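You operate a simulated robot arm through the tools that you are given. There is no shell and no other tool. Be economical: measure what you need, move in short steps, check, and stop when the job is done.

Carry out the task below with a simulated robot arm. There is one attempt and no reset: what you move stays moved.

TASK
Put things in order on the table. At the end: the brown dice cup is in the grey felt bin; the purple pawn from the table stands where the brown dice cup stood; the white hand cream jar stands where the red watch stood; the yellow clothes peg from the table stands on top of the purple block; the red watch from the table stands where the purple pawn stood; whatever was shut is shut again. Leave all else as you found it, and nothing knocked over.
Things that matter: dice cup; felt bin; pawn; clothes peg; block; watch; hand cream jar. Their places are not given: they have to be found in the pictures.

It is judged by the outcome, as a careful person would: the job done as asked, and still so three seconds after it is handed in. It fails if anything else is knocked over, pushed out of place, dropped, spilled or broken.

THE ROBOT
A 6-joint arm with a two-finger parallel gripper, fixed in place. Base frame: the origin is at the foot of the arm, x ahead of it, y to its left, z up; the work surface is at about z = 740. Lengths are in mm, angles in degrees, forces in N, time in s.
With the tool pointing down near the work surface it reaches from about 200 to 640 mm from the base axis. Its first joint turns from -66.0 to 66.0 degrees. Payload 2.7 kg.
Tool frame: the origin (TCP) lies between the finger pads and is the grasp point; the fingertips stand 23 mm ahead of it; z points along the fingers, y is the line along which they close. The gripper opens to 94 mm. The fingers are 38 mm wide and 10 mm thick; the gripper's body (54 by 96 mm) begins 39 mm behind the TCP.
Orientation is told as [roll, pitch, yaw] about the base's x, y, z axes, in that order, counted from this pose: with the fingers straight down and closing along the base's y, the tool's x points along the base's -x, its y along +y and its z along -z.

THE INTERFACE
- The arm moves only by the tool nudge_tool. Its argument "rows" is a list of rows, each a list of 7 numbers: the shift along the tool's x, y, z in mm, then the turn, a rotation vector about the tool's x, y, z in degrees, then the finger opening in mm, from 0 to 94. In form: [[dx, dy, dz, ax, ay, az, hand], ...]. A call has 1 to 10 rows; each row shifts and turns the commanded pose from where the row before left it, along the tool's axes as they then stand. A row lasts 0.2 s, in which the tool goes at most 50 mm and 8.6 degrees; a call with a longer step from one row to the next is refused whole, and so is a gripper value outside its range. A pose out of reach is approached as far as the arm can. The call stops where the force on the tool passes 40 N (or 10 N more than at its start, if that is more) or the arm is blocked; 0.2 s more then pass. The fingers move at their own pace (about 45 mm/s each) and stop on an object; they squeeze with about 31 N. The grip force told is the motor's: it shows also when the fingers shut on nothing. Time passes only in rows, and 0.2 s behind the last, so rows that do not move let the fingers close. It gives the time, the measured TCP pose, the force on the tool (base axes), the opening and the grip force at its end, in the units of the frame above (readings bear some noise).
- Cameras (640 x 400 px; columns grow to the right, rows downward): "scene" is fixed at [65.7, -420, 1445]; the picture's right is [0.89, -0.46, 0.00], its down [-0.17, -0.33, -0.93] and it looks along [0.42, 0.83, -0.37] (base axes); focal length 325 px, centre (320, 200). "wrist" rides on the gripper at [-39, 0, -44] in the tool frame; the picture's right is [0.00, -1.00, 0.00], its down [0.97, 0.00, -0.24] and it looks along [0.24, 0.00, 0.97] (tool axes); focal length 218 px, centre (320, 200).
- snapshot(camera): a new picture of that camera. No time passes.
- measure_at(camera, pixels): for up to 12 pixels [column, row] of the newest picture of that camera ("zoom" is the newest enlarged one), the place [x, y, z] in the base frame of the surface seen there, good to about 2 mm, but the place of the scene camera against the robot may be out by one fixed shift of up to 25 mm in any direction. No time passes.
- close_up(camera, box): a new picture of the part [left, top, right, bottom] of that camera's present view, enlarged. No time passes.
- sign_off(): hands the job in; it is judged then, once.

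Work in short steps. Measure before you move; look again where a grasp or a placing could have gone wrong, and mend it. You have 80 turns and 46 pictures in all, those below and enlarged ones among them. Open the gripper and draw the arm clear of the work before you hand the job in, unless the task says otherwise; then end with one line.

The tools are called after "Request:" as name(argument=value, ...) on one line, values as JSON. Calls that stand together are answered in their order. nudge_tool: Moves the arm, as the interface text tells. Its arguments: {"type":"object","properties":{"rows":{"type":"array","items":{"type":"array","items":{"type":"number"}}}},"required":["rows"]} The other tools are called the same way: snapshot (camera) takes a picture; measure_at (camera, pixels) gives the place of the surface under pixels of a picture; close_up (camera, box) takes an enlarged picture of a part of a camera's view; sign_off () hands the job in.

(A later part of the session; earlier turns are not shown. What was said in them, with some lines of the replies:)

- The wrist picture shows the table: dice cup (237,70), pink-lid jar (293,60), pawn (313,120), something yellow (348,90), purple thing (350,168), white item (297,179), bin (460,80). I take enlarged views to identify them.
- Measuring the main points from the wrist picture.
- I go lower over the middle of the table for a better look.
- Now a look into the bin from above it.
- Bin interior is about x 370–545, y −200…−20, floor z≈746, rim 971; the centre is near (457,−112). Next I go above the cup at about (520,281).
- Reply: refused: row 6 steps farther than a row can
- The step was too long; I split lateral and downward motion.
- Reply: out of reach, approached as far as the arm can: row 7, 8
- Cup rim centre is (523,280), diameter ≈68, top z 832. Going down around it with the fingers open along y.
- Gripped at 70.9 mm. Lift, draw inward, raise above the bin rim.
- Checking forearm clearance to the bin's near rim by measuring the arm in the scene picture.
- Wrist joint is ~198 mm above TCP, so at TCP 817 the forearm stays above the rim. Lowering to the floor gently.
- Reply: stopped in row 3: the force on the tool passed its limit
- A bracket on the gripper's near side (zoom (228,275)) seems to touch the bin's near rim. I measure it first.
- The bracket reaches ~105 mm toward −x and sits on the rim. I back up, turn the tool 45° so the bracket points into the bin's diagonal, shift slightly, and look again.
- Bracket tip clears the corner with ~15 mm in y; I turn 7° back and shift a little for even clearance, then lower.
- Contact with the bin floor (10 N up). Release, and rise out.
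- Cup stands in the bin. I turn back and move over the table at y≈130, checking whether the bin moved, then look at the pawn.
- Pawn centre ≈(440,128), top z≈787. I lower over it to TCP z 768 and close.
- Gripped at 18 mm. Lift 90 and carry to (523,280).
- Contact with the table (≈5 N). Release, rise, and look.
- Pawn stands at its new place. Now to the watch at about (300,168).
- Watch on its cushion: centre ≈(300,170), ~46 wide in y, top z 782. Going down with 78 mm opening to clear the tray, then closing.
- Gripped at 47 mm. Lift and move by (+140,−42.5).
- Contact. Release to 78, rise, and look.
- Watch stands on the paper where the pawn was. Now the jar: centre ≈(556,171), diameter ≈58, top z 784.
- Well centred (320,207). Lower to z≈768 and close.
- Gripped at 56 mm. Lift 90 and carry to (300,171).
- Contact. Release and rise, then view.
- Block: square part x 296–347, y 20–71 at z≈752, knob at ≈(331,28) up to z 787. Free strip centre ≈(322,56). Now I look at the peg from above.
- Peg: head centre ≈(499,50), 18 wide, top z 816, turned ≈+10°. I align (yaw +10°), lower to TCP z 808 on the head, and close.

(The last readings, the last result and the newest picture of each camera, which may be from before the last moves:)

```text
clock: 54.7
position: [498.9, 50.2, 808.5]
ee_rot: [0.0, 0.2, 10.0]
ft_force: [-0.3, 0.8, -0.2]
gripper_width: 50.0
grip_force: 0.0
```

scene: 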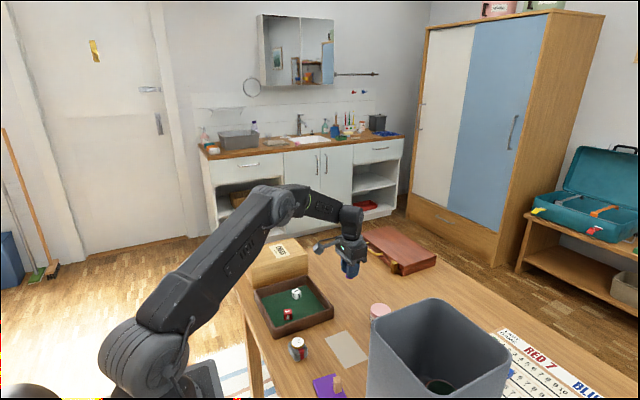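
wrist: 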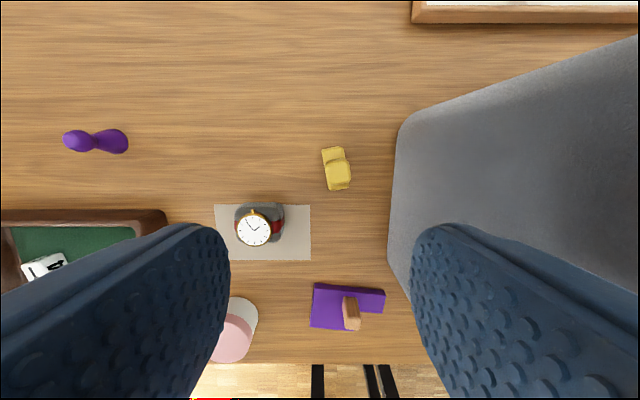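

Request:
nudge_tool(rows=[[0, 0, 0, 0, 0, 0, 11], [0, 0, 0, 0, 0, 0, 11], [0, 0, 0, 0, 0, 0, 11], [0, 0, 0, 0, 0, 0, 11], [0, 0, -15, 0, 0, 0, 11], [0, 0, -40, 0, 0, 0, 11], [0, 0, -35, 0, 0, 0, 11], [0, 0, 0, 0, 0, 0, 11]])

Request:
snapshot(camera="wrist")

```text
clock: 56.5
position: [500.4, 50.7, 897.9]
ee_rot: [0.0, 0.2, 10.0]
ft_force: [-0.3, 0.9, -0.4]
gripper_width: 17.9
grip_force: 30.5
```

```text
13 pictures are left
```

wrist: 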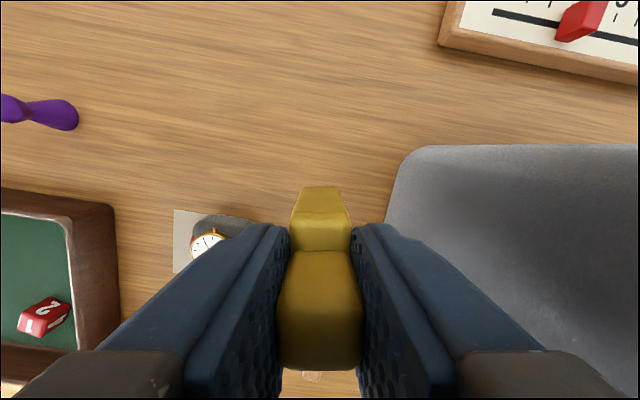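

Peg is held. Turn to yaw −7° (block's orientation) and carry to (322,55.5).

Request:
nudge_tool(rows=[[0, 0, 0, 0, 0, 8.5, 11], [0, 0, 0, 0, 0, 8.5, 11], [44.1, -4.2, 0, 0, 0, 0, 11], [44.1, -4.2, 0, 0, 0, 0, 11], [44.1, -4.2, 0, 0, 0, 0, 11], [44, -4.2, 0, 0, 0, 0, 11], [0, 0, 40, 0, 0, 0, 11], [0, 0, 0, 0, 0, 0, 11], [0, 0, 0, 0, 0, 0, 11]])

Request:
close_up(camera="scene", box=[270, 300, 400, 400])

Request:
snapshot(camera="wrist")

```text
clock: 58.5
position: [323.3, 54.7, 858.2]
ee_rot: [0.0, 0.1, -6.9]
ft_force: [0.2, -0.3, 0.0]
gripper_width: 18.0
grip_force: 30.9
```

```text
4.00 times, centred on (335, 350) of scene
```

zoom: 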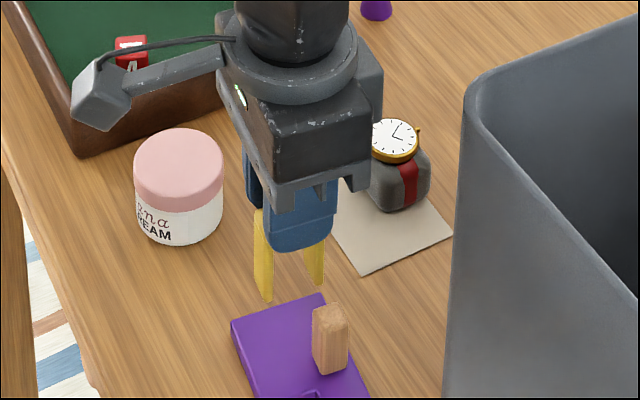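

```text
11 pictures are left
```

wrist: 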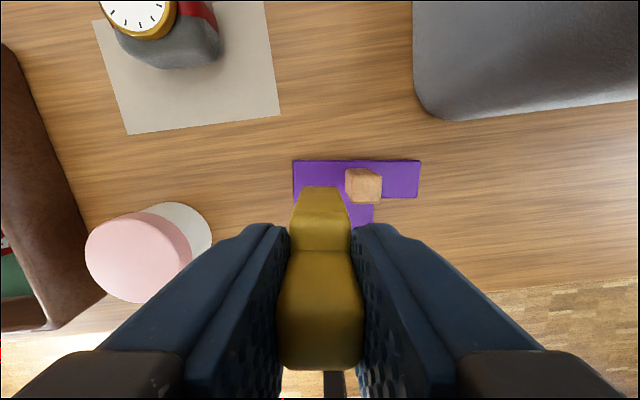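

Peg aligned above the left strip of the block. Lower: contact expected at TCP ≈820.

Request:
nudge_tool(rows=[[1, 0, 20, 0, 0, 0, 11], [0, 0, 13, 0, 0, 0, 11], [0, 0, 2, 0, 0, 0, 11], [0, 0, 0, 0, 0, 0, 11]])

Request:
close_up(camera="scene", box=[270, 300, 400, 400])

```text
clock: 59.5
position: [322.7, 54.8, 824.8]
ee_rot: [0.0, 0.1, -7.0]
ft_force: [0.0, 0.0, -0.6]
gripper_width: 17.9
grip_force: 30.8
```

```text
4.00 times, centred on (335, 350) of scene
```

zoom: 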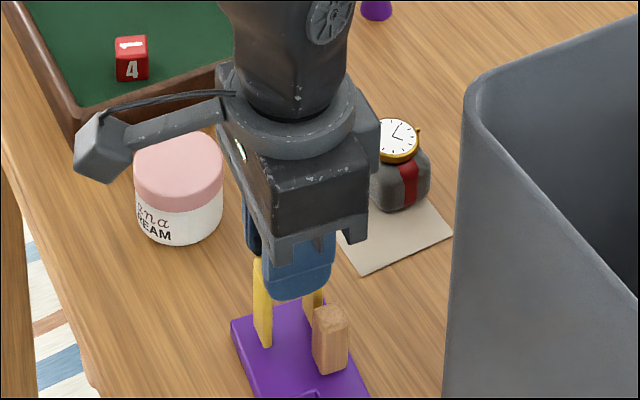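

Request:
nudge_tool(rows=[[0, 0, 2.5, 0, 0, 0, 11], [0, 0, 1.2, 0, 0, 0, 11], [0, 0, 0, 0, 0, 0, 11]])

```text
clock: 60.3
position: [322.2, 54.8, 819.6]
ee_rot: [0.0, 0.0, -7.1]
ft_force: [-1.6, 0.2, 1.0]
gripper_width: 18.0
grip_force: 30.8
```

Request:
nudge_tool(rows=[[0, 0, 0.8, 0, 0, 0, 11], [0, 0, 0, 0, 0, 0, 11]])

```text
clock: 60.9
position: [322.0, 54.4, 818.7]
ee_rot: [-0.1, 0.1, -7.1]
ft_force: [-1.7, -0.6, 14.0]
gripper_width: 17.8
grip_force: 30.8
```

Firm contact (14 N). Release to 40 mm and rise straight up.

Request:
nudge_tool(rows=[[0, 0, -0.5, 0, 0, 0, 26], [0, 0, 0, 0, 0, 0, 40], [0, 0, 0, 0, 0, 0, 40], [0, 0, -15, 0, 0, 0, 40], [0, 0, -40, 0, 0, 0, 40], [0, 0, -45, 0, 0, 0, 40], [0, 0, -45, 0, 0, 0, 40], [0, 0, -45, 0, 0, 7, 40], [0, 0, 0, 0, 0, 0, 40]])

Request:
snapshot(camera="scene")

Request:
snapshot(camera="wrist")

```text
clock: 62.9
position: [321.7, 55.1, 1010.6]
ee_rot: [-0.1, 0.1, -14.0]
ft_force: [-0.4, 0.0, -0.1]
gripper_width: 39.9
grip_force: 0.0
```

```text
9 pictures are left
```

scene: 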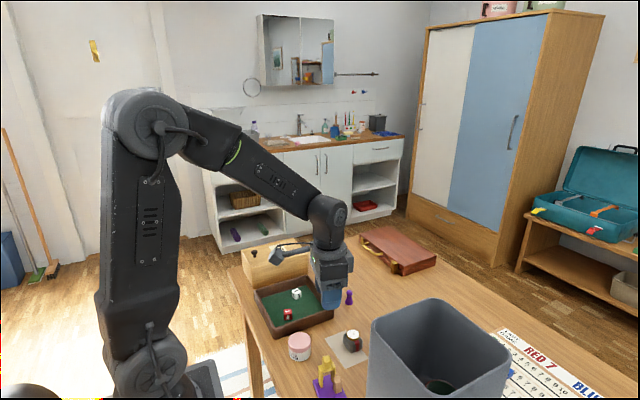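

```text
8 pictures are left
```

wrist: 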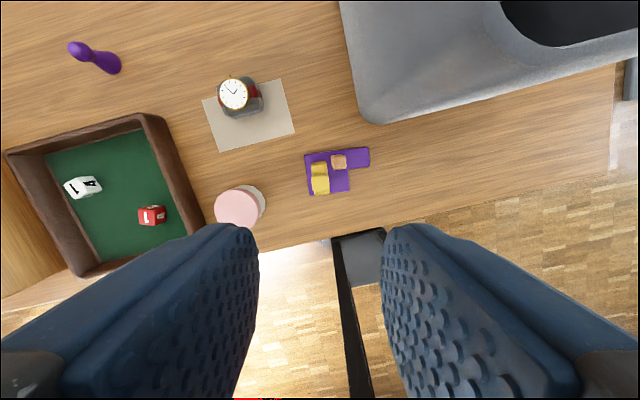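

All stands as wanted. I draw the arm back to its starting pose, which also lets me compare the wrist picture with the first one (bin shift).

Request:
nudge_tool(rows=[[0, 0, -50, 0, 0, -7, 94], [0, 0, -50, 0, 0, -7, 94], [-6, 19, -45, 0, 0, 0, 94], [-6, 19, -45, 0, 0, 0, 94], [-6, 19, -45, 0, 0, 0, 94], [0, 0, -15, 0, 0, 0, 94], [0, 0, 0, 0, 0, 0, 94]])

Request:
snapshot(camera="wrist")

```text
clock: 64.5
position: [341.7, 112.6, 1259.7]
ee_rot: [-0.1, 0.2, 0.0]
ft_force: [-0.1, 0.1, 0.2]
gripper_width: 94.1
grip_force: 0.0
```

```text
7 pictures are left
```

wrist: 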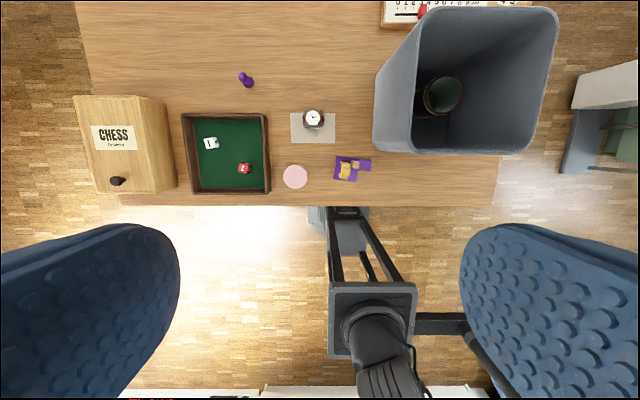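

The bin matches the first picture within a pixel or so. A final check of the placed positions.

Request:
measure_at(camera="wrist", pixels=[[313, 118], [295, 176], [344, 171], [242, 75], [300, 132], [428, 20], [378, 150], [440, 97]])

```text
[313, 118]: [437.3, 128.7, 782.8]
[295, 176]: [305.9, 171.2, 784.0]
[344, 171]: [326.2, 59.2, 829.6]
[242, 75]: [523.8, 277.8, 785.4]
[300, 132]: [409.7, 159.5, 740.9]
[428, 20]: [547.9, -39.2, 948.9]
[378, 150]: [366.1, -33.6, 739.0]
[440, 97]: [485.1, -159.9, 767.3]
```

Request:
sign_off()

```text
The job is handed in.
```

The job is done and handed in: the dice cup is in the bin, the pawn, watch and jar each stand in their new places, and the peg stands on the purple block. Nothing was knocked over and nothing shut was opened. While I lowered the cup, the gripper pressed briefly on the bin's rim, but the last picture shows no visible shift of the bin.
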